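You operate a simulated robot arm through the tools that you are given. There is no shell and no other tool. Be economical: measure what you need, move in short steps, check, and stop when the job is done.

Carry out the task below with a simulated two-armed robot. There is one attempt and no reset: what you move stays moved.

TASK
On the packing table top, fold the grey rag in half.

The check looks at the end state, three seconds after you hand in, the way a careful person would. Anything else that was tipped, shoved, dropped, spilled or broken makes it a failure. Flat cloth is picked up by pressing the open fingertips on it (5 to 10 N) and closing them slowly along it; thin cloth reads only 2 to 8 mm in the jaws.

THE ROBOT
Two 7-joint arms with two-finger parallel grippers on one trunk, on a base that drives. Base frame: it is fixed to the floor where the robot stands at the start and does not move with it; the origin is under the middle of the robot, x ahead of it, y to its left, z up; the surface under the hand at the start is at about z = 0.81. Lengths are in m, angles in degrees, forces in N, time in s.
The left shoulder is at the start at [0.07, 0.177, 1.07], the right one opposite. With the tool pointing down near the work surface each hand reaches from about 0.3 to 0.74 m from the robot's upright axis, wherever it stands, measured 20 degrees to its own side. Places, roughly: packing table top [0.6, -0.5, 0.8]. Payload 3.43 kg a hand.
The TCP of each hand is the grasp point between the finger pads, 0.03 m short of the fingertips. In the tool frame z runs along the fingers and y along their closing line. Largest opening 0.094 m; finger width 0.028, thickness 0.01; the body of the gripper, 0.05 by 0.096 m, starts 0.055 m behind the TCP.
Orientation is that of the tool frame in the base frame, as [roll, pitch, yaw] about the fixed x, y, z axes, in that order (R = Rz(yaw) Ry(pitch) Rx(roll)). With the fingers straight down and closing along the base's y, the tool's x points along the base's -x, its y along +y and its z along -z.

THE INTERFACE
- The arms move only by the tool jog_arm. It takes "left_motion", "right_motion" or both (then of equal length, played together; a hand with none holds still); each is a list of rows, each a list of 7 numbers: the gripper command, from -1 (fully open) to 1 (shut), values between in proportion, then the shift along the base's x, y, z in m, then the turn, a rotation vector about the base's x, y, z in degrees. In form: [[hand, tx, ty, tz, ax, ay, az], ...]. A call has 1 to 12 rows; each row shifts and turns the commanded pose from where the row before left it. A row lasts 0.2 s, in which the tool goes at most 0.05 m and 8.6 degrees; a call with a longer step from one row to the next is refused whole, and so is a gripper value outside its range. A pose out of reach is approached as far as the arm can. The call stops where the force on the tool passes 40 N (or 10 N more than at its start, if that is more) or the arm is blocked; 0.2 s more then pass. Each finger travels about 0.153 m/s and halts on what it meets, pressing with about 34 N; the grip force reading is that of the motor and also rises with nothing between the fingers. The clock runs only during rows and for 0.2 s after the last one: add rows that do not move to give the fingers time. The reply holds the time, the measured pose of the TCP, the force on the tool along the base axes, the opening and the grip force, in the units named above and with some noise, with the torque about the TCP (base axes, N m) and any sound that the robot's microphone picked up.
- Cameras (640 x 400 px; columns grow to the right, rows downward): "scene" is now at [0.1398, -0.0162, 1.3711]; the picture's right is [-0.08, -1.00, -0.00], its down [-0.75, 0.06, -0.66] and it looks along [0.66, -0.05, -0.75] (base axes); focal length 263 px, centre (320, 200). "left" rides on the left gripper at [0.076, -0.014, -0.102] in its tool frame; the picture's right is [0.18, 0.98, 0.00], its down [-0.75, 0.14, -0.64] and it looks along [-0.63, 0.12, 0.77] (tool axes); focal length 243 px, centre (320, 200). "right" rides on the right gripper at [0.076, 0.014, -0.103] in its tool frame; the picture's right is [-0.18, 0.98, 0.00], its down [-0.75, -0.14, -0.64] and it looks along [-0.63, -0.12, 0.77] (tool axes); focal length 243 px, centre (320, 200). There is no depth. A picture from a camera that has moved, and an enlarged one, comes with that camera's place and axes in the base frame and with its lens. The place of the scene camera against the robot may be out by one fixed shift of up to 0.018 m in any direction.
- snapshot(camera): a new picture of that camera. No time passes.
- raise_lower(by): slides the trunk up (or, below 0, down) by that many m; the arms and the scene camera ride with it, the base frame stays. It gives what a move gives, with no picture.
- steer(legs): drives the robot by 1 to 6 legs, each [ahead, turn to the left] in m and degrees, along the robot's own axes; the way and the turn of a leg run together, so that a leg with both is an arc; at most 1.5 m and 180 degrees a leg. The arms and the cameras ride along, it lands a little off, and it stops where it bumps. It gives what a move gives.
- turn_head(pan, tilt): turns the head with the scene camera to pan (to the left, within 86 degrees either way) and tilt (down, from -29 to 69), counted from straight ahead of the robot. It gives what a move gives.
- inspect(camera, box): a new picture of the part [left, top, right, bottom] of that camera's present view, enlarged. No time passes.
- job_done(): hands the job in; it is judged then, once.

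Go step by step. Nothing tells you exact positions but the pictures and the camera data: compare them with the known pose of the tool, close in by small moves and look again before you grip or let go. The budget is 120 turns and 108 pictures, counting those below and the enlarged ones. Unless the task says otherwise, let go and move clear before handing in, and close with one line.

The tools are called after "Call:" by a JSON object that holds its "name" and its "arguments". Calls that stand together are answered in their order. jog_arm: Moves the arms, as the interface text tells. Its arguments: {"type":"object","properties":{"left_motion":{"type":"array","items":{"type":"array","items":{"type":"number"}}},"right_motion":{"type":"array","items":{"type":"array","items":{"type":"number"}}}},"required":[]} The other tools are called the same way: raise_lower (by) slides the trunk up or down; steer (legs) drives the base; turn_head (pan, tilt) turns the head that bears the scene camera; snapshot (camera) takes a picture; inspect (camera, box) takes an enlarged picture of a part of a camera's view; job_done () hands the job in.

At the start:

```text
time_s: 0.0
left_tool_pos: [0.5799, 0.0193, 0.9353]
left_tool_rot: [-179.9, 0.0, 180.0]
left_contact_force: [0.0, -0.6, -0.9]
left_ft_torque: [0.0, 0.0, 0.02]
left_opening: 0.0941
left_grip_force: 0.0
right_tool_pos: [0.4023, -0.3666, 1.0011]
right_tool_rot: [-180.0, 0.0, -180.0]
right_contact_force: [0.0, -0.9, -0.1]
right_ft_torque: [0.01, 0.01, 0.01]
right_opening: 0.0938
right_grip_force: 0.2
trunk travel left (down, up): [-0.65, 0.19]
robot x, y, heading: [-0.0025, -0.0006, -0.0]
head pan, tilt: [-4.6, 48.6]
```

scene: 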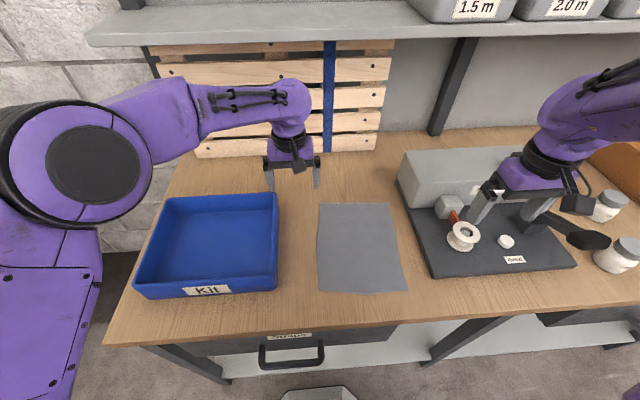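
right: 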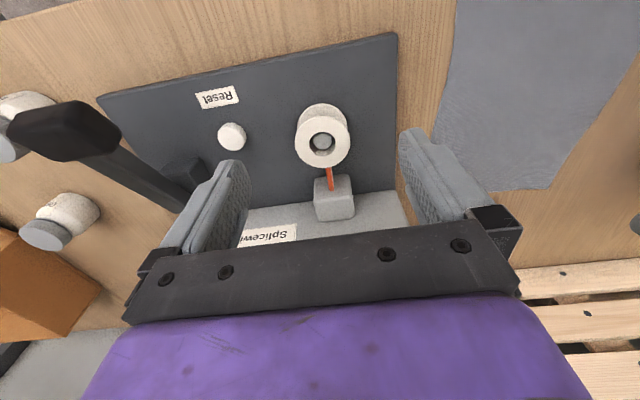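
left: 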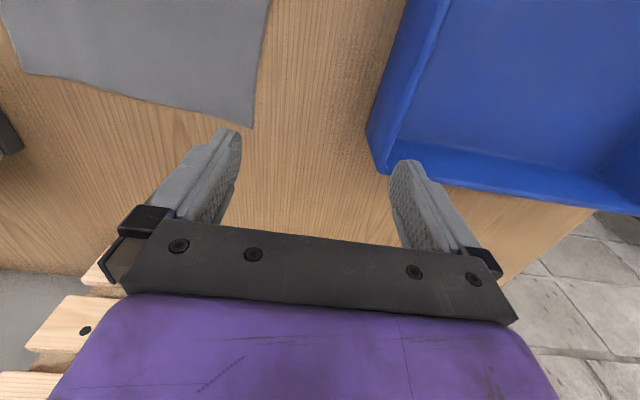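

The rag lies at about x 0.35–0.61, y −0.235 to −0.04, with the splicing device just to its right and the kit tray to its left. I'll look closely at its surroundings before choosing which edge to lift.

Call:
{"name": "inspect", "arguments": {"camera": "scene", "box": [270, 130, 590, 330]}}

```text
2.00 times, centred on (430, 230) of scene
camera zoom: at [0.1398, -0.0162, 1.3711], right [-0.08, -1.0, 0.0], down [-0.75, 0.06, -0.66], along [0.66, -0.05, -0.75], focal length 526 px, centre (100, 140)
```

zoom: 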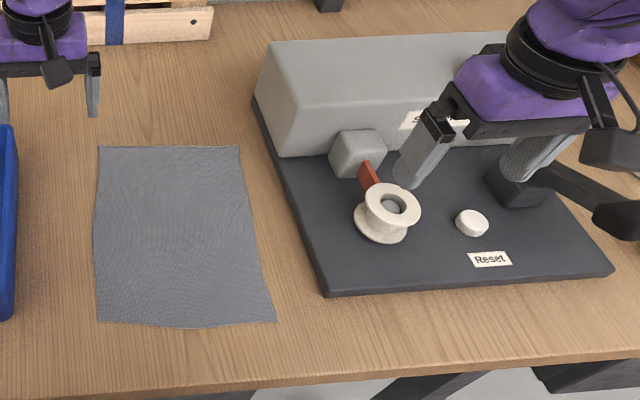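

The near edge is the most open, so I'll grip both near corners and fold them to the far edge. First both hands go above the near corners, turned so their fingers close along x.

Call:
{"name": "jog_arm", "arguments": {"left_motion": [[-0.5, -0.0186, -0.0067, 0.001, 0, 0, -8.5], [-0.5, -0.0186, -0.0067, 0.001, 0, 0, -8.5], [-0.5, -0.0186, -0.0067, 0.001, 0, 0, -8.5], [-0.5, -0.0186, -0.0067, 0.001, 0, 0, -8.5], [-0.5, -0.0186, -0.0067, 0.001, 0, 0, -8.5], [-0.5, -0.0186, -0.0067, 0.001, 0, 0, -8.5], [-0.5, -0.0186, -0.0067, 0.001, 0, 0, -8.5], [-0.5, -0.0186, -0.0067, 0.001, 0, 0, -8.5], [-0.5, -0.0186, -0.0067, 0.001, 0, 0, -8.5], [-0.5, -0.0186, -0.0067, 0.001, 0, 0, -8.5], [-0.5, -0.0186, -0.0067, 0.001, 0, 0, -8.5]], "right_motion": [[-0.5, -0.0034, 0.0164, -0.003, 0, 0, -8.5], [-0.5, -0.0034, 0.0164, -0.003, 0, 0, -8.5], [-0.5, -0.0034, 0.0164, -0.003, 0, 0, -8.5], [-0.5, -0.0034, 0.0164, -0.003, 0, 0, -8.5], [-0.5, -0.0034, 0.0164, -0.003, 0, 0, -8.5], [-0.5, -0.0034, 0.0164, -0.003, 0, 0, -8.5], [-0.5, -0.0034, 0.0164, -0.003, 0, 0, -8.5], [-0.5, -0.0034, 0.0164, -0.003, 0, 0, -8.5], [-0.5, -0.0034, 0.0164, -0.003, 0, 0, -8.5], [-0.5, -0.0034, 0.0164, -0.003, 0, 0, -8.5], [-0.5, -0.0034, 0.0164, -0.003, 0, 0, -8.5]]}}

Call:
{"name": "snapshot", "arguments": {"camera": "scene"}}

Call:
{"name": "snapshot", "arguments": {"camera": "left"}}

Call:
{"name": "snapshot", "arguments": {"camera": "right"}}

```text
time_s: 2.4
left_tool_pos: [0.3744, -0.052, 0.9471]
left_tool_rot: [180.0, 0.0, 86.3]
left_contact_force: [-0.2, 0.6, -0.3]
left_ft_torque: [0.02, -0.03, -0.02]
left_opening: 0.0706
left_grip_force: 0.0
right_tool_pos: [0.409, -0.2059, 0.9398]
right_tool_rot: [-179.8, -1.4, 85.9]
right_contact_force: [0.3, 0.6, -0.1]
right_ft_torque: [-0.01, -0.01, 0.0]
right_opening: 0.0703
right_grip_force: 0.0
right hand out of reach, approached as far as the arm can: row 4, 5, 6, 7, 8, 9, 10, 11
trunk travel left (down, up): [-0.65, 0.19]
robot x, y, heading: [0.0013, -0.001, 0.0]
head pan, tilt: [-4.6, 48.6]
```

```text
103 pictures are left
camera scene: at [0.1392, -0.0158, 1.3712], right [-0.08, -1.0, 0.0], down [-0.75, 0.06, -0.66], along [0.66, -0.05, -0.75], focal length 263 px, centre (320, 200)
```

scene: 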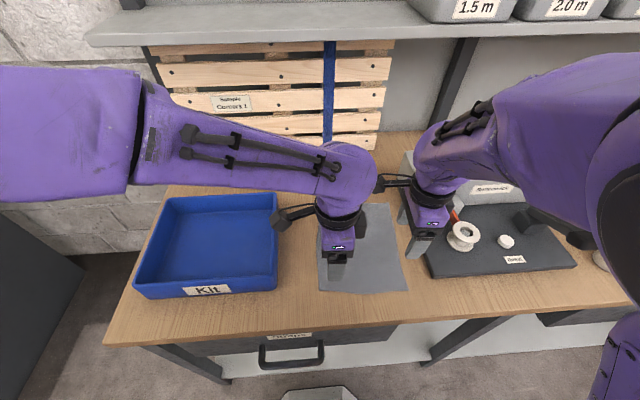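

```text
102 pictures are left
camera left: at [0.3652, 0.0248, 1.0492], right [0.99, 0.12, 0.0], down [0.09, -0.76, 0.64], along [0.08, -0.64, -0.77], focal length 243 px, centre (320, 200)
```

left: 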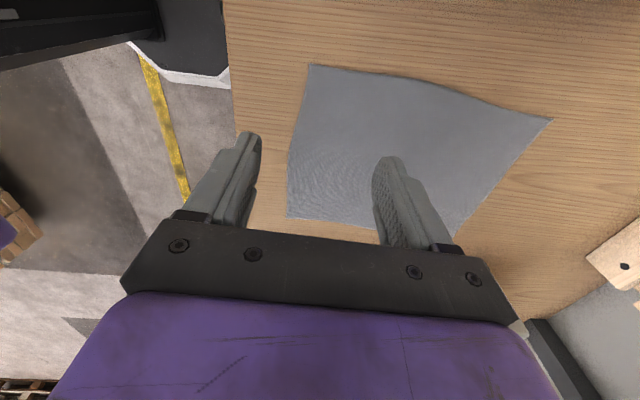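

```text
101 pictures are left
camera right: at [0.4291, -0.134, 1.0447], right [0.97, -0.26, -0.01], down [-0.19, -0.76, 0.62], along [-0.17, -0.6, -0.78], focal length 243 px, centre (320, 200)
```

right: 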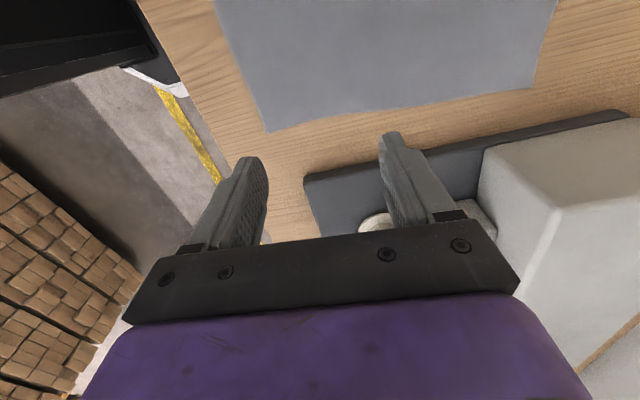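

The right hand can't reach that close in, so I'll back the robot up slightly. Corners measure NL (0.361,−0.022), NR (0.351,−0.212), FL (0.608,−0.043), FR (0.598,−0.234).

Call:
{"name": "steer", "arguments": {"legs": [[-0.07, 0]]}}

```text
time_s: 3.4
left_tool_pos: [0.3057, -0.0523, 0.947]
left_tool_rot: [179.9, 0.1, 86.5]
left_contact_force: [0.4, -1.1, 0.2]
left_ft_torque: [-0.01, -0.02, 0.04]
left_opening: 0.0703
left_grip_force: 0.1
right_tool_pos: [0.3389, -0.2033, 0.9419]
right_tool_rot: [180.0, -1.4, 86.4]
right_contact_force: [-0.8, 0.3, -0.5]
right_ft_torque: [0.0, -0.03, 0.0]
right_opening: 0.0705
right_grip_force: 0.0
trunk travel left (down, up): [-0.65, 0.19]
robot x, y, heading: [-0.0688, 0.0007, -0.1]
head pan, tilt: [-4.6, 48.6]
```

The robot has backed up. Next I'll bring both hands over the near corners at moderate height and check that they reach.

Call:
{"name": "jog_arm", "arguments": {"left_motion": [[0.3, 0.025, 0.003, -0.015, 0, 0, 0], [0.3, 0.025, 0.004, -0.015, 0, 0, 0], [0.3, 0.024, 0, -0.017, 0, 0, 0], [0.3, 0, 0, 0, 0, 0, 0]], "right_motion": [[0.3, 0.011, 0.006, -0.015, 0, 0, 0], [0.3, 0.011, 0.007, -0.015, 0, 0, 0], [0.3, 0.011, 0, -0.012, 0, 0, 0], [0.3, 0, 0, 0, 0, 0, 0]]}}

Call:
{"name": "snapshot", "arguments": {"camera": "left"}}

Call:
{"name": "snapshot", "arguments": {"camera": "right"}}

Call:
{"name": "snapshot", "arguments": {"camera": "scene"}}

```text
time_s: 4.4
left_tool_pos: [0.3795, -0.0445, 0.8998]
left_tool_rot: [180.0, 0.1, 86.5]
left_contact_force: [0.0, -0.5, -1.0]
left_ft_torque: [0.02, -0.04, 0.03]
left_opening: 0.033
left_grip_force: 0.0
right_tool_pos: [0.3744, -0.1905, 0.8992]
right_tool_rot: [180.0, -1.4, 86.4]
right_contact_force: [0.4, 0.0, 0.6]
right_ft_torque: [0.01, -0.03, -0.02]
right_opening: 0.0327
right_grip_force: 0.1
trunk travel left (down, up): [-0.65, 0.19]
robot x, y, heading: [-0.0658, 0.0012, 0.1]
head pan, tilt: [-4.6, 48.6]
```

```text
100 pictures are left
camera left: at [0.3703, 0.0332, 1.0022], right [0.99, 0.12, 0.0], down [0.1, -0.76, 0.64], along [0.08, -0.64, -0.77], focal length 243 px, centre (320, 200)
```

left: 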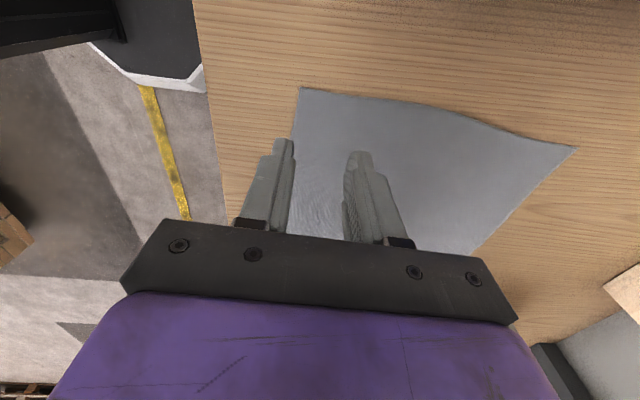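

```text
99 pictures are left
camera right: at [0.3928, -0.1186, 1.0043], right [0.97, -0.25, 0.0], down [-0.19, -0.76, 0.62], along [-0.16, -0.6, -0.78], focal length 243 px, centre (320, 200)
```

right: 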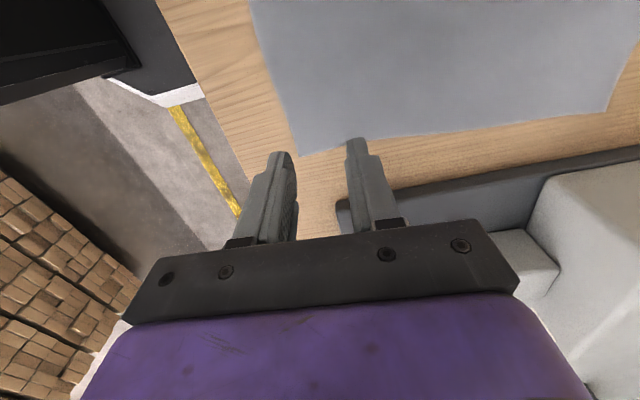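

```text
98 pictures are left
camera scene: at [0.0694, -0.0158, 1.3712], right [-0.08, -1.0, 0.0], down [-0.75, 0.06, -0.66], along [0.66, -0.05, -0.75], focal length 263 px, centre (320, 200)
```

scene: 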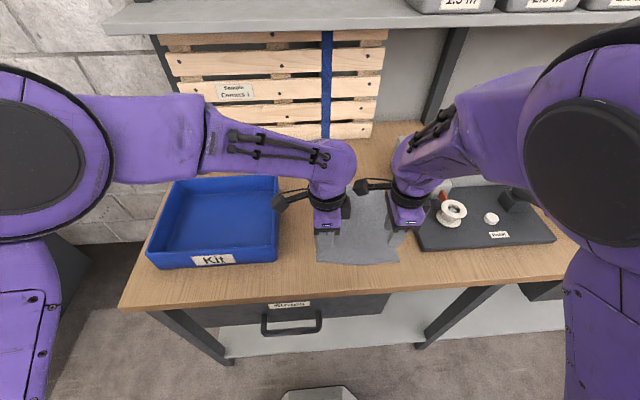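

Both hands reach. I'll shift the right one slightly toward the edge and lower both to just above the cloth.

Call:
{"name": "jog_arm", "arguments": {"left_motion": [[0.3, 0, 0, -0.02, 0, 0, 0], [0.3, 0, 0, -0.02, 0, 0, 0], [0.3, 0, 0, -0.01, 0, 0, 0], [0.3, 0, 0, -0.005, 0, 0, 0], [0.3, 0, 0, 0, 0, 0, 0]], "right_motion": [[0.3, -0.006, 0, -0.02, 0, 0, 0], [0.3, 0, 0, -0.02, 0, 0, 0], [0.3, 0, 0, -0.01, 0, 0, 0], [0.3, 0, 0, -0.005, 0, 0, 0], [0.3, 0, 0, 0, 0, 0, 0]]}}

Call:
{"name": "snapshot", "arguments": {"camera": "left"}}

Call:
{"name": "snapshot", "arguments": {"camera": "right"}}

```text
time_s: 5.6
left_tool_pos: [0.3803, -0.043, 0.8437]
left_tool_rot: [180.0, 0.0, 86.4]
left_contact_force: [-0.2, -0.2, -0.6]
left_ft_torque: [0.01, 0.0, 0.01]
left_opening: 0.0329
left_grip_force: 0.1
right_tool_pos: [0.3675, -0.191, 0.8453]
right_tool_rot: [-179.8, -1.5, 86.4]
right_contact_force: [0.3, -0.2, 0.1]
right_ft_torque: [0.01, -0.05, 0.03]
right_opening: 0.0328
right_grip_force: 0.1
trunk travel left (down, up): [-0.65, 0.19]
robot x, y, heading: [-0.068, -0.0002, -0.0]
head pan, tilt: [-4.6, 48.6]
```

```text
97 pictures are left
camera left: at [0.3703, 0.0336, 0.9464], right [0.99, 0.12, 0.0], down [0.1, -0.76, 0.64], along [0.08, -0.64, -0.77], focal length 243 px, centre (320, 200)
```

left: 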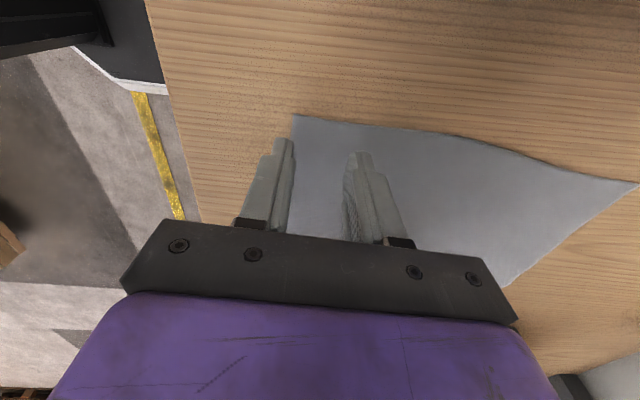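

```text
96 pictures are left
camera right: at [0.3875, -0.1179, 0.9497], right [0.97, -0.25, -0.01], down [-0.19, -0.76, 0.62], along [-0.16, -0.6, -0.78], focal length 243 px, centre (320, 200)
```

right: 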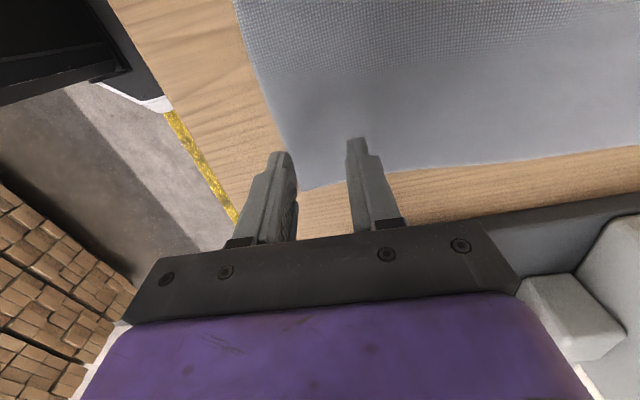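

The outer fingers are just off the cloth edge, so I'll shift both inward about 8 mm. Then I'll press down gently in small steps.

Call:
{"name": "jog_arm", "arguments": {"left_motion": [[0.3, 0.008, 0, 0, 0, 0, 0], [0.3, 0, 0, -0.002, 0, 0, 0], [0.3, 0, 0, -0.002, 0, 0, 0], [0.3, 0, 0, 0, 0, 0, 0]], "right_motion": [[0.3, 0.008, 0, 0, 0, 0, 0], [0.3, 0, 0, -0.002, 0, 0, 0], [0.3, 0, 0, -0.002, 0, 0, 0], [0.3, 0, 0, 0, 0, 0, 0]]}}

```text
time_s: 6.6
left_tool_pos: [0.3872, -0.045, 0.8405]
left_tool_rot: [-179.9, 0.0, 86.5]
left_contact_force: [-0.4, -0.2, 0.7]
left_ft_torque: [-0.03, -0.01, 0.0]
left_opening: 0.0331
left_grip_force: 0.0
right_tool_pos: [0.3749, -0.1901, 0.8413]
right_tool_rot: [-180.0, -1.4, 86.3]
right_contact_force: [0.3, 0.0, -0.2]
right_ft_torque: [-0.02, 0.03, -0.04]
right_opening: 0.0329
right_grip_force: 0.0
trunk travel left (down, up): [-0.65, 0.19]
robot x, y, heading: [-0.0709, 0.0016, -0.2]
head pan, tilt: [-4.6, 48.6]
```

Neither hand has touched yet, so I'll continue down in 1.5 mm steps.

Call:
{"name": "jog_arm", "arguments": {"left_motion": [[0.3, 0, 0, -0.0015, 0, 0, 0], [0.3, 0, 0, -0.0015, 0, 0, 0], [0.3, 0, 0, 0, 0, 0, 0]], "right_motion": [[0.3, 0, 0, -0.0015, 0, 0, 0], [0.3, 0, 0, -0.0015, 0, 0, 0], [0.3, 0, 0, 0, 0, 0, 0]]}}

```text
time_s: 7.4
left_tool_pos: [0.3865, -0.0425, 0.838]
left_tool_rot: [-180.0, 0.0, 86.4]
left_contact_force: [-0.4, -0.6, 0.3]
left_ft_torque: [0.02, 0.01, -0.04]
left_opening: 0.0329
left_grip_force: 0.1
right_tool_pos: [0.3758, -0.1912, 0.8388]
right_tool_rot: [-179.9, -1.4, 86.4]
right_contact_force: [-0.1, -0.4, -0.4]
right_ft_torque: [0.0, -0.01, -0.01]
right_opening: 0.0331
right_grip_force: 0.2
trunk travel left (down, up): [-0.65, 0.19]
robot x, y, heading: [-0.0674, 0.0023, -0.1]
head pan, tilt: [-4.6, 48.6]
```

Call:
{"name": "jog_arm", "arguments": {"left_motion": [[0.3, 0, 0, -0.0015, 0, 0, 0], [0.3, 0, 0, -0.0015, 0, 0, 0], [0.3, 0, 0, 0, 0, 0, 0]], "right_motion": [[0.3, 0, 0, -0.0015, 0, 0, 0], [0.3, 0, 0, -0.0015, 0, 0, 0], [0.3, 0, 0, 0, 0, 0, 0]]}}

```text
time_s: 8.2
left_tool_pos: [0.385, -0.0456, 0.8342]
left_tool_rot: [-180.0, 0.1, 86.5]
left_contact_force: [0.4, 0.0, 0.1]
left_ft_torque: [0.01, 0.02, -0.04]
left_opening: 0.0328
left_grip_force: 0.1
right_tool_pos: [0.3745, -0.1912, 0.8363]
right_tool_rot: [179.9, -1.4, 86.6]
right_contact_force: [-0.1, 0.5, -0.6]
right_ft_torque: [0.0, -0.01, -0.01]
right_opening: 0.0329
right_grip_force: 0.0
trunk travel left (down, up): [-0.65, 0.19]
robot x, y, heading: [-0.0677, -0.0, -0.1]
head pan, tilt: [-4.6, 48.6]
```

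Call:
{"name": "jog_arm", "arguments": {"left_motion": [[0.3, 0, 0, -0.0015, 0, 0, 0], [0.3, 0, 0, -0.0015, 0, 0, 0], [0.3, 0, 0, 0, 0, 0, 0]], "right_motion": [[0.3, 0, 0, -0.0015, 0, 0, 0], [0.3, 0, 0, -0.0015, 0, 0, 0], [0.3, 0, 0, 0, 0, 0, 0]]}}

Call:
{"name": "snapshot", "arguments": {"camera": "left"}}

```text
time_s: 9.0
left_tool_pos: [0.387, -0.0453, 0.8316]
left_tool_rot: [179.9, 0.0, 86.4]
left_contact_force: [0.8, 0.4, 0.1]
left_ft_torque: [-0.01, 0.02, -0.02]
left_opening: 0.0327
left_grip_force: 0.1
right_tool_pos: [0.3754, -0.1913, 0.8326]
right_tool_rot: [-180.0, -1.4, 86.4]
right_contact_force: [0.0, 0.6, 0.3]
right_ft_torque: [-0.01, -0.02, -0.01]
right_opening: 0.0328
right_grip_force: 0.1
trunk travel left (down, up): [-0.65, 0.19]
robot x, y, heading: [-0.0678, -0.0037, 0.2]
head pan, tilt: [-4.6, 48.6]
```

```text
95 pictures are left
camera left: at [0.3772, 0.0315, 0.9345], right [0.99, 0.12, 0.0], down [0.1, -0.76, 0.64], along [0.08, -0.64, -0.77], focal length 243 px, centre (320, 200)
```

left: 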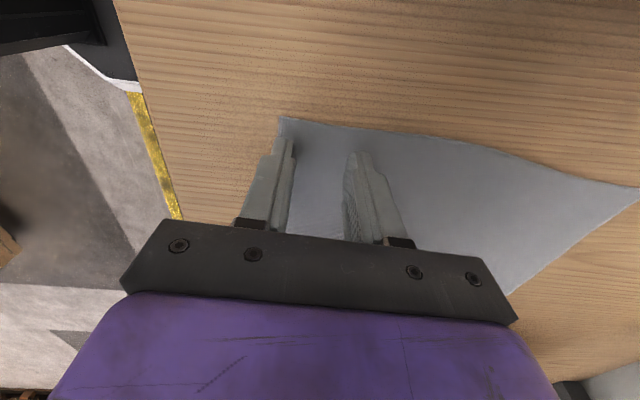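

Call:
{"name": "jog_arm", "arguments": {"left_motion": [[0.3, 0, 0, -0.0015, 0, 0, 0], [0.3, 0, 0, -0.001, 0, 0, 0], [0.3, 0, 0, 0, 0, 0, 0]], "right_motion": [[0.3, 0, 0, -0.0015, 0, 0, 0], [0.3, 0, 0, -0.0015, 0, 0, 0], [0.3, 0, 0, 0, 0, 0, 0]]}}

```text
time_s: 9.8
left_tool_pos: [0.3853, -0.0448, 0.8318]
left_tool_rot: [179.7, 0.2, 86.5]
left_contact_force: [4.5, -2.5, 20.0]
left_ft_torque: [0.07, 0.17, 0.04]
left_opening: 0.0316
left_grip_force: 0.0
right_tool_pos: [0.373, -0.191, 0.8312]
right_tool_rot: [179.7, -1.4, 86.3]
right_contact_force: [4.0, -0.4, 21.0]
right_ft_torque: [-0.23, 0.17, 0.04]
right_opening: 0.0314
right_grip_force: 0.0
trunk travel left (down, up): [-0.65, 0.19]
robot x, y, heading: [-0.0692, -0.0002, -0.2]
head pan, tilt: [-4.6, 48.6]
```

Both hands touch at a table height of about 0.801, but 20 N is too much, so I'll back off a little to get 5–10 N.

Call:
{"name": "jog_arm", "arguments": {"left_motion": [[0.3, 0, 0, 0.0012, 0, 0, 0], [0.3, 0, 0, 0, 0, 0, 0]], "right_motion": [[0.3, 0, 0, 0.0012, 0, 0, 0], [0.3, 0, 0, 0, 0, 0, 0]]}}

```text
time_s: 10.4
left_tool_pos: [0.3849, -0.0448, 0.8325]
left_tool_rot: [179.8, 0.1, 86.5]
left_contact_force: [4.7, -3.2, 20.5]
left_ft_torque: [0.0, 0.05, 0.0]
left_opening: 0.0313
left_grip_force: 0.1
right_tool_pos: [0.3735, -0.191, 0.8329]
right_tool_rot: [179.9, -1.5, 86.4]
right_contact_force: [4.2, 1.2, 17.9]
right_ft_torque: [-0.13, 0.06, 0.05]
right_opening: 0.0319
right_grip_force: 0.1
trunk travel left (down, up): [-0.65, 0.19]
robot x, y, heading: [-0.0722, 0.0015, 0.0]
head pan, tilt: [-4.6, 48.6]
```

Call:
{"name": "jog_arm", "arguments": {"left_motion": [[0.3, 0, 0, 0.001, 0, 0, 0], [0.3, 0, 0, 0, 0, 0, 0]], "right_motion": [[0.3, 0, 0, 0.001, 0, 0, 0], [0.3, 0, 0, 0, 0, 0, 0]]}}

```text
time_s: 11.0
left_tool_pos: [0.385, -0.0449, 0.8311]
left_tool_rot: [-180.0, 0.2, 86.6]
left_contact_force: [1.4, -4.7, 14.7]
left_ft_torque: [-0.1, 0.01, 0.03]
left_opening: 0.032
left_grip_force: 0.1
right_tool_pos: [0.3726, -0.1904, 0.8326]
right_tool_rot: [180.0, -1.5, 86.4]
right_contact_force: [2.4, 2.5, 9.6]
right_ft_torque: [-0.02, -0.05, 0.08]
right_opening: 0.0325
right_grip_force: 0.2
trunk travel left (down, up): [-0.65, 0.19]
robot x, y, heading: [-0.0692, -0.0023, -0.1]
head pan, tilt: [-4.6, 48.6]
```

The right hand is at about 9.6 N, and I'll ease the left slightly. Then I'll close both slowly along the cloth.

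Call:
{"name": "jog_arm", "arguments": {"left_motion": [[0.3, 0, 0, 0.0008, 0, 0, 0], [0.38, 0, 0, 0, 0, 0, 0], [0.46, 0, 0, 0, 0, 0, 0], [0.54, 0, 0, 0, 0, 0, 0], [0.62, 0, 0, 0, 0, 0, 0], [0.7, 0, 0, 0, 0, 0, 0], [0.78, 0, 0, 0, 0, 0, 0], [0.86, 0, 0, 0, 0, 0, 0], [0.94, 0, 0, 0, 0, 0, 0], [1, 0, 0, 0, 0, 0, 0], [1, 0, 0, 0, 0, 0, 0]], "right_motion": [[0.3, 0, 0, 0, 0, 0, 0], [0.38, 0, 0, 0, 0, 0, 0], [0.46, 0, 0, 0, 0, 0, 0], [0.54, 0, 0, 0, 0, 0, 0], [0.62, 0, 0, 0, 0, 0, 0], [0.7, 0, 0, 0, 0, 0, 0], [0.78, 0, 0, 0, 0, 0, 0], [0.86, 0, 0, 0, 0, 0, 0], [0.94, 0, 0, 0, 0, 0, 0], [1, 0, 0, 0, 0, 0, 0], [1, 0, 0, 0, 0, 0, 0]]}}

Call:
{"name": "snapshot", "arguments": {"camera": "left"}}

Call:
{"name": "snapshot", "arguments": {"camera": "right"}}

```text
time_s: 13.4
left_tool_pos: [0.3868, -0.0454, 0.8318]
left_tool_rot: [180.0, 0.1, 86.5]
left_contact_force: [-0.5, -1.9, 3.5]
left_ft_torque: [-0.02, 0.03, -0.01]
left_opening: 0.0024
left_grip_force: 33.9
right_tool_pos: [0.3741, -0.1908, 0.832]
right_tool_rot: [-179.9, -1.4, 86.4]
right_contact_force: [0.7, 2.5, 6.2]
right_ft_torque: [0.02, 0.02, 0.0]
right_opening: 0.0022
right_grip_force: 33.9
trunk travel left (down, up): [-0.65, 0.19]
robot x, y, heading: [-0.0687, -0.0031, 0.0]
head pan, tilt: [-4.6, 48.6]
```

```text
94 pictures are left
camera left: at [0.3778, 0.0323, 0.9341], right [0.99, 0.12, 0.0], down [0.09, -0.76, 0.64], along [0.08, -0.64, -0.77], focal length 243 px, centre (320, 200)
```

left: 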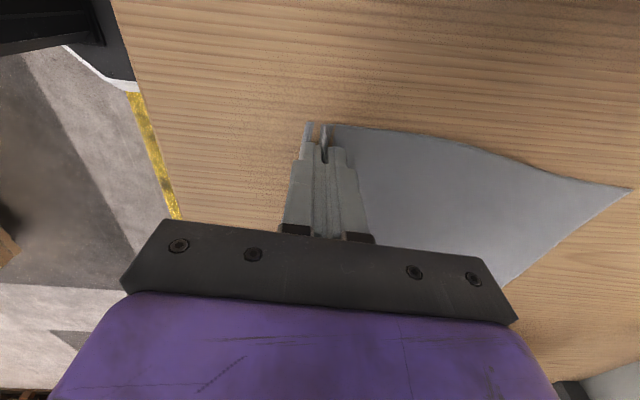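

```text
93 pictures are left
camera right: at [0.393, -0.1179, 0.9363], right [0.97, -0.25, 0.0], down [-0.19, -0.76, 0.62], along [-0.16, -0.6, -0.78], focal length 243 px, centre (320, 200)
```

right: 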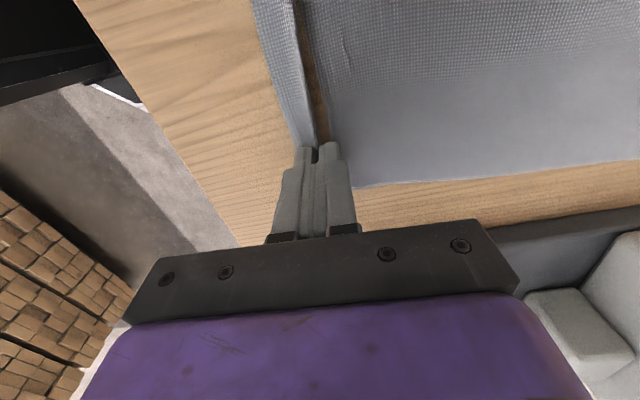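

Both hands hold a ruck, and with my grip geometry the hem would turn under if I folded away from the robot. Folding far edge to near edge lets the hands lean naturally, and driving back can do the carrying. So I'll open slowly to flatten the ruck and move to the far edge.

Call:
{"name": "jog_arm", "arguments": {"left_motion": [[0.9, 0, 0, 0, 0, 0, 0], [0.78, 0, 0, 0, 0, 0, 0], [0.66, 0, 0, 0, 0, 0, 0], [0.54, 0, 0, 0, 0, 0, 0], [0.42, 0, 0, 0, 0, 0, 0], [0.3, 0, 0, 0, 0, 0, 0], [0.3, 0, 0, 0, 0, 0, 0], [0.3, 0, 0, 0.01, 0, 0, 0], [0.3, 0, 0, 0.03, 0, 0, 0], [0.3, 0, 0, 0.04, 0, 0, 0]], "right_motion": [[0.9, 0, 0, 0, 0, 0, 0], [0.78, 0, 0, 0, 0, 0, 0], [0.66, 0, 0, 0, 0, 0, 0], [0.54, 0, 0, 0, 0, 0, 0], [0.42, 0, 0, 0, 0, 0, 0], [0.3, 0, 0, 0, 0, 0, 0], [0.3, 0, 0, 0, 0, 0, 0], [0.3, 0, 0, 0.01, 0, 0, 0], [0.3, 0, 0, 0.03, 0, 0, 0], [0.3, 0, 0, 0.04, 0, 0, 0]]}}

Call:
{"name": "snapshot", "arguments": {"camera": "left"}}

Call:
{"name": "snapshot", "arguments": {"camera": "right"}}

```text
time_s: 15.6
left_tool_pos: [0.3854, -0.046, 0.9112]
left_tool_rot: [180.0, 0.1, 86.5]
left_contact_force: [-0.8, 0.3, 0.5]
left_ft_torque: [-0.03, -0.04, 0.01]
left_opening: 0.0329
left_grip_force: 0.1
right_tool_pos: [0.3741, -0.1908, 0.9087]
right_tool_rot: [180.0, -1.4, 86.4]
right_contact_force: [0.0, 0.7, 0.3]
right_ft_torque: [-0.02, -0.01, -0.04]
right_opening: 0.0328
right_grip_force: 0.0
trunk travel left (down, up): [-0.65, 0.19]
robot x, y, heading: [-0.069, -0.0025, 0.3]
head pan, tilt: [-4.6, 48.6]
```

```text
92 pictures are left
camera left: at [0.376, 0.0312, 1.0141], right [0.99, 0.12, 0.0], down [0.09, -0.76, 0.64], along [0.08, -0.64, -0.77], focal length 243 px, centre (320, 200)
```

left: 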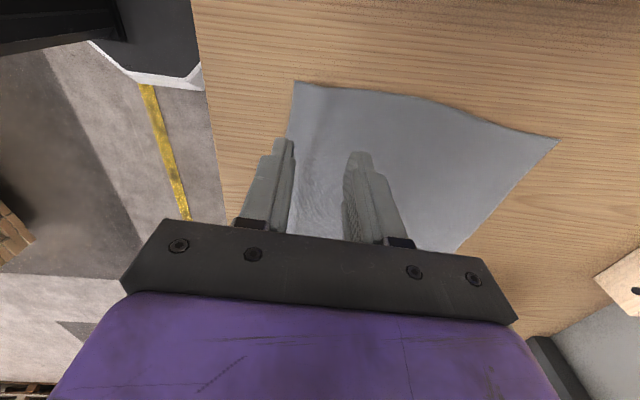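

```text
91 pictures are left
camera right: at [0.3926, -0.118, 1.0124], right [0.97, -0.25, 0.0], down [-0.19, -0.76, 0.62], along [-0.16, -0.6, -0.78], focal length 243 px, centre (320, 200)
```

right: 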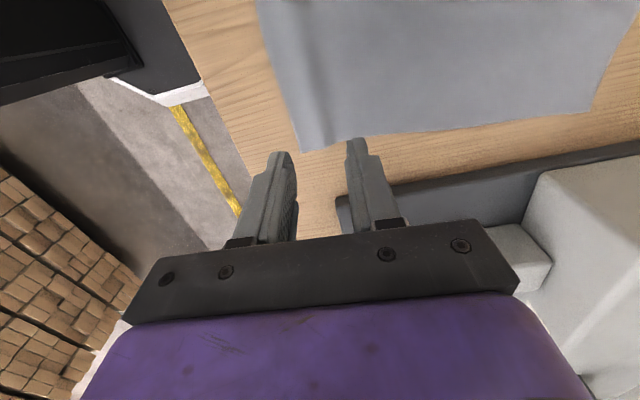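

The rag flattened back nicely. Now I'll move both hands over the far corners at the same height.

Call:
{"name": "jog_arm", "arguments": {"left_motion": [[0.3, 0.034, -0.004, 0, 0, 0, 0], [0.3, 0.034, -0.004, 0, 0, 0, 0], [0.3, 0.034, -0.004, 0, 0, 0, 0], [0.3, 0.034, -0.004, 0, 0, 0, 0], [0.3, 0.034, -0.004, 0, 0, 0, 0], [0.3, 0.034, -0.004, 0, 0, 0, 0], [0.3, 0, 0, 0, 0, 0, 0]], "right_motion": [[0.3, 0.034, -0.004, 0, 0, 0, 0], [0.3, 0.034, -0.004, 0, 0, 0, 0], [0.3, 0.034, -0.004, 0, 0, 0, 0], [0.3, 0.034, -0.004, 0, 0, 0, 0], [0.3, 0.034, -0.004, 0, 0, 0, 0], [0.3, 0.034, -0.004, 0, 0, 0, 0], [0.3, 0, 0, 0, 0, 0, 0]]}}

Call:
{"name": "snapshot", "arguments": {"camera": "left"}}

Call:
{"name": "snapshot", "arguments": {"camera": "right"}}

Call:
{"name": "snapshot", "arguments": {"camera": "scene"}}

```text
time_s: 17.2
left_tool_pos: [0.545, -0.0623, 0.9115]
left_tool_rot: [180.0, 0.1, 86.5]
left_contact_force: [0.8, 0.5, -0.3]
left_ft_torque: [0.0, 0.0, 0.01]
left_opening: 0.0331
left_grip_force: 0.0
left hand out of reach, approached as far as the arm can: row 5, 6
right_tool_pos: [0.5785, -0.2161, 0.9086]
right_tool_rot: [180.0, -1.5, 86.3]
right_contact_force: [-0.2, -0.7, -0.3]
right_ft_torque: [0.03, 0.0, -0.04]
right_opening: 0.0332
right_grip_force: 0.1
trunk travel left (down, up): [-0.65, 0.19]
robot x, y, heading: [-0.0736, 0.0021, 0.1]
head pan, tilt: [-4.6, 48.6]
```

```text
90 pictures are left
camera left: at [0.5356, 0.0154, 1.013], right [0.99, 0.12, 0.0], down [0.1, -0.76, 0.64], along [0.08, -0.64, -0.77], focal length 243 px, centre (320, 200)
```

left: 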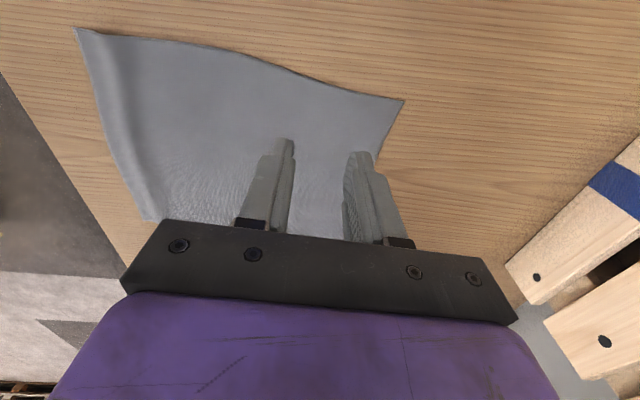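

```text
89 pictures are left
camera right: at [0.5969, -0.1421, 1.0137], right [0.97, -0.25, -0.01], down [-0.19, -0.76, 0.62], along [-0.16, -0.6, -0.78], focal length 243 px, centre (320, 200)
```

right: 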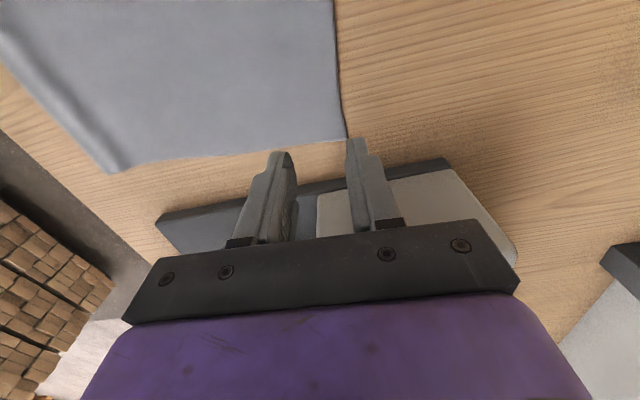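

```text
88 pictures are left
camera scene: at [0.07, -0.0164, 1.3712], right [-0.08, -1.0, 0.0], down [-0.75, 0.06, -0.66], along [0.66, -0.05, -0.75], focal length 263 px, centre (320, 200)
```

scene: 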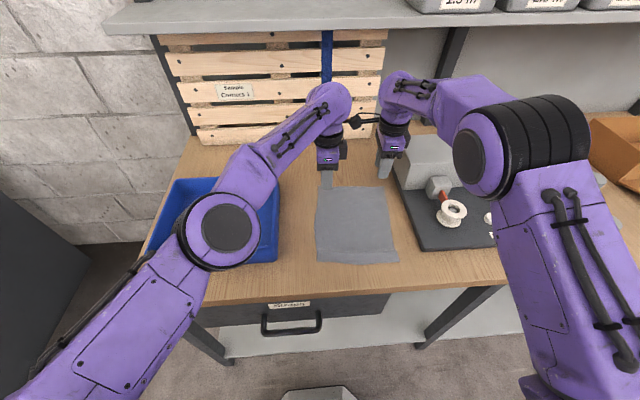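

The left hand is at its limit. I'll pull both hands back, drive 0.07 forward, then position again.

Call:
{"name": "jog_arm", "arguments": {"left_motion": [[0.3, -0.02, 0, 0, 0, 0, 0], [0.3, -0.02, 0, 0, 0, 0, 0]], "right_motion": [[0.3, -0.03, 0, 0, 0, 0, 0], [0.3, -0.03, 0, 0, 0, 0, 0]]}}

Call:
{"name": "steer", "arguments": {"legs": [[0.07, 0]]}}

Call:
{"name": "snapshot", "arguments": {"camera": "left"}}

```text
time_s: 17.8
left_tool_pos: [0.5037, -0.0628, 0.913]
left_tool_rot: [179.9, 0.0, 86.5]
left_contact_force: [-0.1, -0.3, 0.4]
left_ft_torque: [0.0, 0.01, 0.03]
left_opening: 0.0329
left_grip_force: 0.1
right_tool_pos: [0.5142, -0.2143, 0.9094]
right_tool_rot: [-180.0, -1.5, 86.4]
right_contact_force: [0.3, 0.7, -0.1]
right_ft_torque: [0.02, 0.01, 0.0]
right_opening: 0.0328
right_grip_force: 0.1
trunk travel left (down, up): [-0.65, 0.19]
robot x, y, heading: [-0.074, 0.0004, 0.0]
head pan, tilt: [-4.6, 48.6]
```

```text
time_s: 18.8
left_tool_pos: [0.5678, -0.0614, 0.9149]
left_tool_rot: [179.7, 0.0, 86.5]
left_contact_force: [-0.4, 0.1, 0.3]
left_ft_torque: [0.03, -0.02, 0.0]
left_opening: 0.0331
left_grip_force: 0.0
right_tool_pos: [0.5821, -0.2136, 0.9119]
right_tool_rot: [179.7, -1.3, 86.4]
right_contact_force: [-1.2, 0.9, 0.0]
right_ft_torque: [0.0, -0.02, 0.06]
right_opening: 0.033
right_grip_force: 0.1
trunk travel left (down, up): [-0.65, 0.19]
robot x, y, heading: [-0.0001, -0.0022, -0.0]
head pan, tilt: [-4.6, 48.6]
```

```text
87 pictures are left
camera left: at [0.5582, 0.016, 1.0178], right [0.99, 0.12, 0.0], down [0.09, -0.76, 0.64], along [0.08, -0.64, -0.77], focal length 243 px, centre (320, 200)
```

left: 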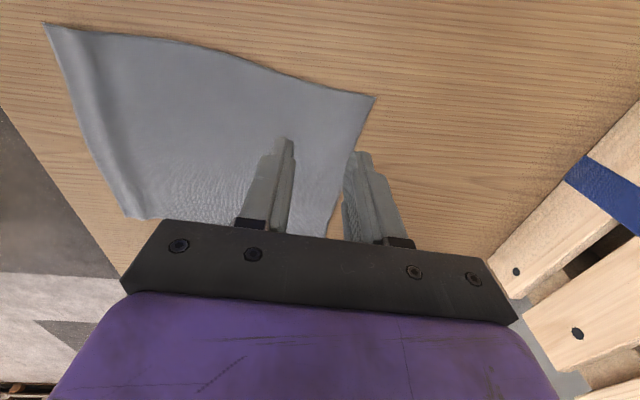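

Now the far-left corner measures (0.613,−0.045), and both hands are close to their grip points. I'll adjust and lower to just above the cloth.

Call:
{"name": "jog_arm", "arguments": {"left_motion": [[0.3, 0.021, -0.008, 0, 0, 0, 0], [0.3, 0, 0, -0.03, 0, 0, 0], [0.3, 0, 0, -0.03, 0, 0, 0], [0.3, 0, 0, -0.015, 0, 0, 0], [0.3, 0, 0, 0, 0, 0, 0]], "right_motion": [[0.3, 0, 0, 0, 0, 0, 0], [0.3, 0, 0, -0.03, 0, 0, 0], [0.3, 0, 0, -0.03, 0, 0, 0], [0.3, 0, 0, -0.012, 0, 0, 0], [0.3, 0, 0, 0, 0, 0, 0]]}}

Call:
{"name": "snapshot", "arguments": {"camera": "left"}}

Call:
{"name": "snapshot", "arguments": {"camera": "right"}}

```text
time_s: 20.0
left_tool_pos: [0.5915, -0.0697, 0.8381]
left_tool_rot: [180.0, -0.1, 86.5]
left_contact_force: [0.8, 0.4, -0.9]
left_ft_torque: [0.01, 0.01, -0.01]
left_opening: 0.0328
left_grip_force: 0.2
right_tool_pos: [0.5867, -0.2115, 0.8363]
right_tool_rot: [179.9, -1.4, 86.4]
right_contact_force: [-0.3, 0.7, -0.9]
right_ft_torque: [0.03, -0.03, 0.01]
right_opening: 0.033
right_grip_force: 0.1
trunk travel left (down, up): [-0.65, 0.19]
robot x, y, heading: [-0.0017, -0.002, 0.2]
head pan, tilt: [-4.6, 48.6]
```

```text
86 pictures are left
camera left: at [0.5826, 0.0074, 0.9406], right [0.99, 0.12, 0.0], down [0.1, -0.76, 0.64], along [0.08, -0.64, -0.77], focal length 243 px, centre (320, 200)
```

left: 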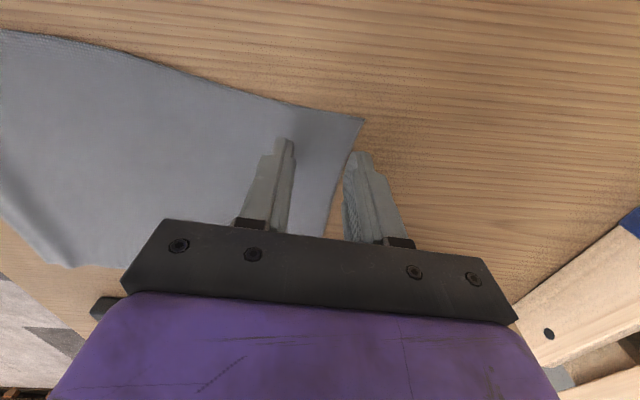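

```text
85 pictures are left
camera right: at [0.6056, -0.1399, 0.9411], right [0.97, -0.24, -0.01], down [-0.19, -0.76, 0.62], along [-0.16, -0.6, -0.78], focal length 243 px, centre (320, 200)
```

right: 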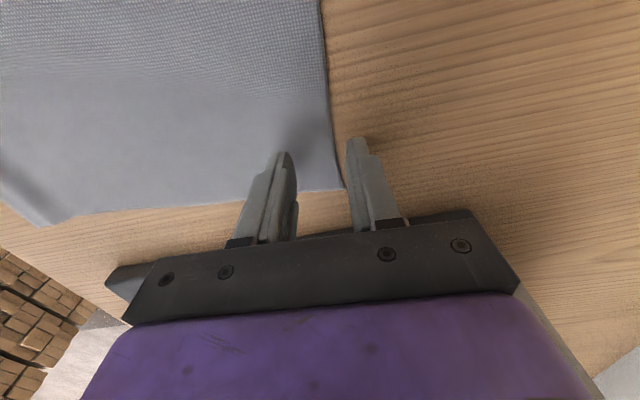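

The right fingers sit a bit too far out, so I'll shift inward (right 13 mm, left 6 mm). Then I'll come down to near contact.

Call:
{"name": "jog_arm", "arguments": {"left_motion": [[0.3, -0.006, 0, 0, 0, 0, 0], [0.3, 0, 0, -0.002, 0, 0, 0], [0.3, 0, 0, -0.002, 0, 0, 0], [0.3, 0, 0, -0.0015, 0, 0, 0], [0.3, 0, 0, 0, 0, 0, 0]], "right_motion": [[0.3, -0.013, 0, 0, 0, 0, 0], [0.3, 0, 0, -0.002, 0, 0, 0], [0.3, 0, 0, -0.001, 0, 0, 0], [0.3, 0, 0, -0.001, 0, 0, 0], [0.3, 0, 0, 0, 0, 0, 0]]}}

Call:
{"name": "snapshot", "arguments": {"camera": "left"}}

Call:
{"name": "snapshot", "arguments": {"camera": "right"}}

```text
time_s: 21.2
left_tool_pos: [0.5873, -0.0697, 0.8323]
left_tool_rot: [-179.9, 0.0, 86.5]
left_contact_force: [-1.0, -0.2, -0.2]
left_ft_torque: [-0.01, -0.02, 0.02]
left_opening: 0.0327
left_grip_force: 0.1
right_tool_pos: [0.5737, -0.2129, 0.8325]
right_tool_rot: [-180.0, -1.3, 86.5]
right_contact_force: [0.2, -0.9, -0.6]
right_ft_torque: [-0.03, 0.02, 0.02]
right_opening: 0.0328
right_grip_force: 0.1
trunk travel left (down, up): [-0.65, 0.19]
robot x, y, heading: [0.0004, 0.0017, -0.0]
head pan, tilt: [-4.6, 48.6]
```

```text
84 pictures are left
camera left: at [0.5772, 0.0074, 0.9346], right [0.99, 0.12, 0.0], down [0.1, -0.76, 0.64], along [0.08, -0.64, -0.77], focal length 243 px, centre (320, 200)
```

left: 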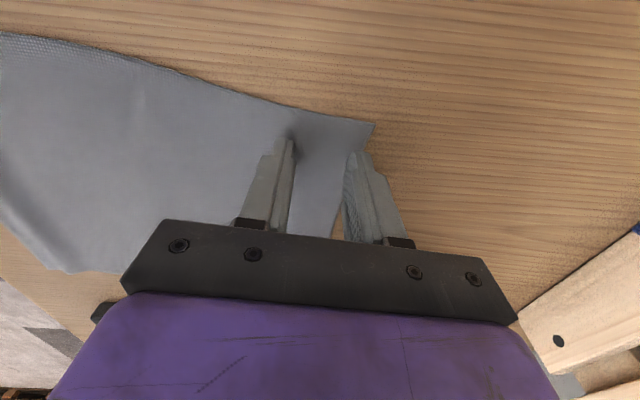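

```text
83 pictures are left
camera right: at [0.5927, -0.141, 0.937], right [0.97, -0.24, -0.01], down [-0.19, -0.76, 0.62], along [-0.16, -0.6, -0.78], focal length 243 px, centre (320, 200)
```

right: 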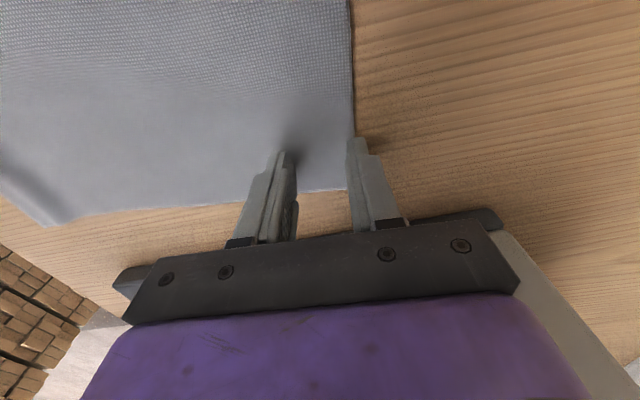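

Call:
{"name": "jog_arm", "arguments": {"left_motion": [[0.3, -0.003, 0, 0, 0, 0, 0], [0.3, 0, 0, -0.001, 0, 0, 0], [0.3, 0, 0, 0, 0, 0, 0]], "right_motion": [[0.3, -0.006, 0, 0, 0, 0, 0], [0.3, 0, 0, -0.001, 0, 0, 0], [0.3, 0, 0, 0, 0, 0, 0]]}}

```text
time_s: 22.0
left_tool_pos: [0.5846, -0.0689, 0.8319]
left_tool_rot: [179.9, 0.1, 86.5]
left_contact_force: [0.2, -1.5, 3.3]
left_ft_torque: [-0.03, -0.02, -0.01]
left_opening: 0.0328
left_grip_force: 0.0
right_tool_pos: [0.5661, -0.214, 0.8326]
right_tool_rot: [180.0, -1.4, 86.4]
right_contact_force: [0.1, 0.1, 0.0]
right_ft_torque: [-0.02, 0.01, -0.02]
right_opening: 0.0327
right_grip_force: 0.1
trunk travel left (down, up): [-0.65, 0.19]
robot x, y, heading: [-0.0058, -0.0004, 0.0]
head pan, tilt: [-4.6, 48.6]
```

Call:
{"name": "jog_arm", "arguments": {"left_motion": [[0.3, 0, 0, -0.0005, 0, 0, 0], [0.3, 0, 0, 0, 0, 0, 0]], "right_motion": [[0.3, 0, 0, -0.0012, 0, 0, 0], [0.3, 0, 0, 0, 0, 0, 0]]}}

```text
time_s: 22.6
left_tool_pos: [0.5828, -0.069, 0.8323]
left_tool_rot: [179.9, 0.1, 86.5]
left_contact_force: [1.5, -2.0, 7.0]
left_ft_torque: [0.02, -0.11, 0.01]
left_opening: 0.033
left_grip_force: 0.0
right_tool_pos: [0.5669, -0.2137, 0.8311]
right_tool_rot: [179.9, -1.4, 86.5]
right_contact_force: [1.6, -0.7, 4.6]
right_ft_torque: [-0.09, 0.01, 0.05]
right_opening: 0.0327
right_grip_force: 0.0
trunk travel left (down, up): [-0.65, 0.19]
robot x, y, heading: [-0.0006, 0.0035, 0.2]
head pan, tilt: [-4.6, 48.6]
```

Pressure is 7 N on the left and 4.6 N on the right. I'll add a touch on the right and close slowly.

Call:
{"name": "jog_arm", "arguments": {"left_motion": [[0.3, 0, 0, 0, 0, 0, 0], [0.38, 0, 0, 0, 0, 0, 0], [0.46, 0, 0, 0, 0, 0, 0], [0.54, 0, 0, 0, 0, 0, 0], [0.62, 0, 0, 0, 0, 0, 0], [0.7, 0, 0, 0, 0, 0, 0], [0.78, 0, 0, 0, 0, 0, 0], [0.86, 0, 0, 0, 0, 0, 0], [0.94, 0, 0, 0, 0, 0, 0], [1, 0, 0, 0, 0, 0, 0], [1, 0, 0, 0, 0, 0, 0]], "right_motion": [[0.3, 0, 0, -0.0006, 0, 0, 0], [0.38, 0, 0, 0, 0, 0, 0], [0.46, 0, 0, 0, 0, 0, 0], [0.54, 0, 0, 0, 0, 0, 0], [0.62, 0, 0, 0, 0, 0, 0], [0.7, 0, 0, 0, 0, 0, 0], [0.78, 0, 0, 0, 0, 0, 0], [0.86, 0, 0, 0, 0, 0, 0], [0.94, 0, 0, 0, 0, 0, 0], [1, 0, 0, 0, 0, 0, 0], [1, 0, 0, 0, 0, 0, 0]]}}

Call:
{"name": "snapshot", "arguments": {"camera": "left"}}

Call:
{"name": "snapshot", "arguments": {"camera": "right"}}

```text
time_s: 25.0
left_tool_pos: [0.5806, -0.0681, 0.8322]
left_tool_rot: [179.9, 0.1, 86.5]
left_contact_force: [-0.1, -0.6, 1.4]
left_ft_torque: [-0.02, -0.02, 0.0]
left_opening: 0.0023
left_grip_force: 34.3
right_tool_pos: [0.5656, -0.214, 0.8326]
right_tool_rot: [179.8, -1.4, 86.4]
right_contact_force: [-1.0, -0.8, 17.3]
right_ft_torque: [-0.2, 0.1, -0.01]
right_opening: 0.0025
right_grip_force: 34.4
trunk travel left (down, up): [-0.65, 0.19]
robot x, y, heading: [-0.0039, -0.0005, 0.1]
head pan, tilt: [-4.6, 48.6]
```

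```text
82 pictures are left
camera left: at [0.5725, 0.0092, 0.9341], right [0.99, 0.12, 0.0], down [0.09, -0.76, 0.64], along [0.08, -0.64, -0.77], focal length 243 px, centre (320, 200)
```

left: 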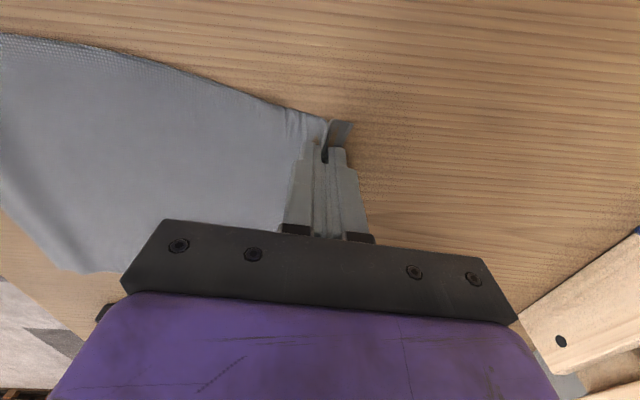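

```text
81 pictures are left
camera right: at [0.5843, -0.1402, 0.9362], right [0.97, -0.24, 0.0], down [-0.19, -0.76, 0.62], along [-0.15, -0.6, -0.78], focal length 243 px, centre (320, 200)
```

right: 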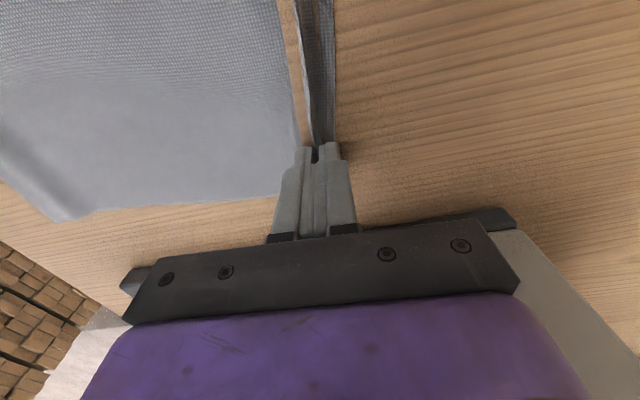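

Both hands have the cloth. I'll lift, ease back, and tilt the fingers forward so the hem will fall outward toward the near edge.

Call:
{"name": "jog_arm", "arguments": {"left_motion": [[1, 0, 0, 0.015, 0, 0, 0], [1, -0.005, 0, 0.015, 0, 0, 0], [1, -0.01, 0.001, 0.01, 0, -8.5, 0], [1, -0.01, 0.001, 0.01, 0, -8.5, 0], [1, -0.01, 0.001, 0.005, 0, -8.5, 0], [1, -0.01, 0.001, 0.005, 0, -8.5, 0], [1, -0.01, 0.001, 0, 0, -8.5, 0], [1, 0, 0, 0, 0, 0, 0]], "right_motion": [[1, 0, 0, 0.015, 0, 0, 0], [1, -0.005, 0, 0.015, 0, 0, 0], [1, -0.01, 0.001, 0.01, 0, -8.5, 0], [1, -0.01, 0.001, 0.01, 0, -8.5, 0], [1, -0.01, 0.001, 0.005, 0, -8.5, 0], [1, -0.01, 0.001, 0.005, 0, -8.5, 0], [1, -0.01, 0.001, 0, 0, -8.5, 0], [1, 0, 0, 0, 0, 0, 0]]}}

Call:
{"name": "snapshot", "arguments": {"camera": "scene"}}

Call:
{"name": "snapshot", "arguments": {"camera": "right"}}

```text
time_s: 26.2
left_tool_pos: [0.5393, -0.0589, 0.8352]
left_tool_rot: [163.1, 1.5, 89.2]
left_contact_force: [-0.2, -13.2, 5.1]
left_ft_torque: [-0.44, 0.01, -0.12]
left_opening: 0.0023
left_grip_force: 34.1
right_tool_pos: [0.5326, -0.2051, 0.8794]
right_tool_rot: [156.8, -3.0, 87.9]
right_contact_force: [1.1, 13.3, -5.1]
right_ft_torque: [0.32, 0.07, 0.16]
right_opening: 0.0024
right_grip_force: 34.0
trunk travel left (down, up): [-0.65, 0.19]
robot x, y, heading: [0.0004, -0.0011, -0.2]
head pan, tilt: [-4.6, 48.6]
stopped in row 6 (left hand): the force on the tool passed its limit at 45 N (the readings are from after the stop); the commanded pose is now the measured one
```

```text
80 pictures are left
camera scene: at [0.138, -0.0165, 1.3711], right [-0.08, -1.0, 0.0], down [-0.75, 0.06, -0.66], along [0.66, -0.05, -0.75], focal length 263 px, centre (320, 200)
```

scene: 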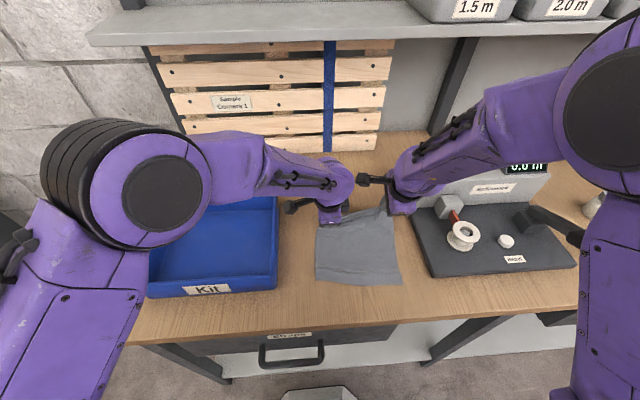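

```text
79 pictures are left
camera right: at [0.5071, -0.1332, 0.9831], right [0.9, -0.24, 0.38], down [-0.41, -0.77, 0.49], along [0.17, -0.6, -0.78], focal length 243 px, centre (320, 200)
```

right: 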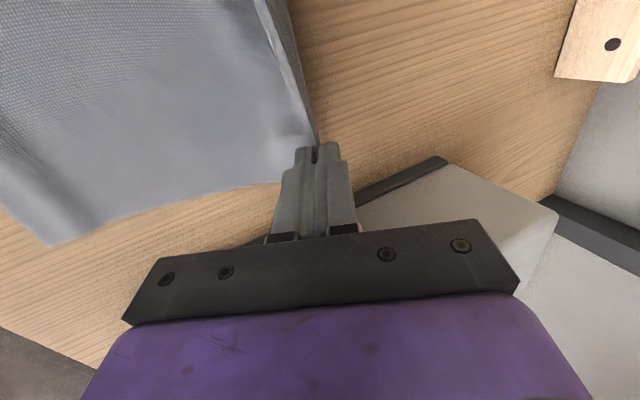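

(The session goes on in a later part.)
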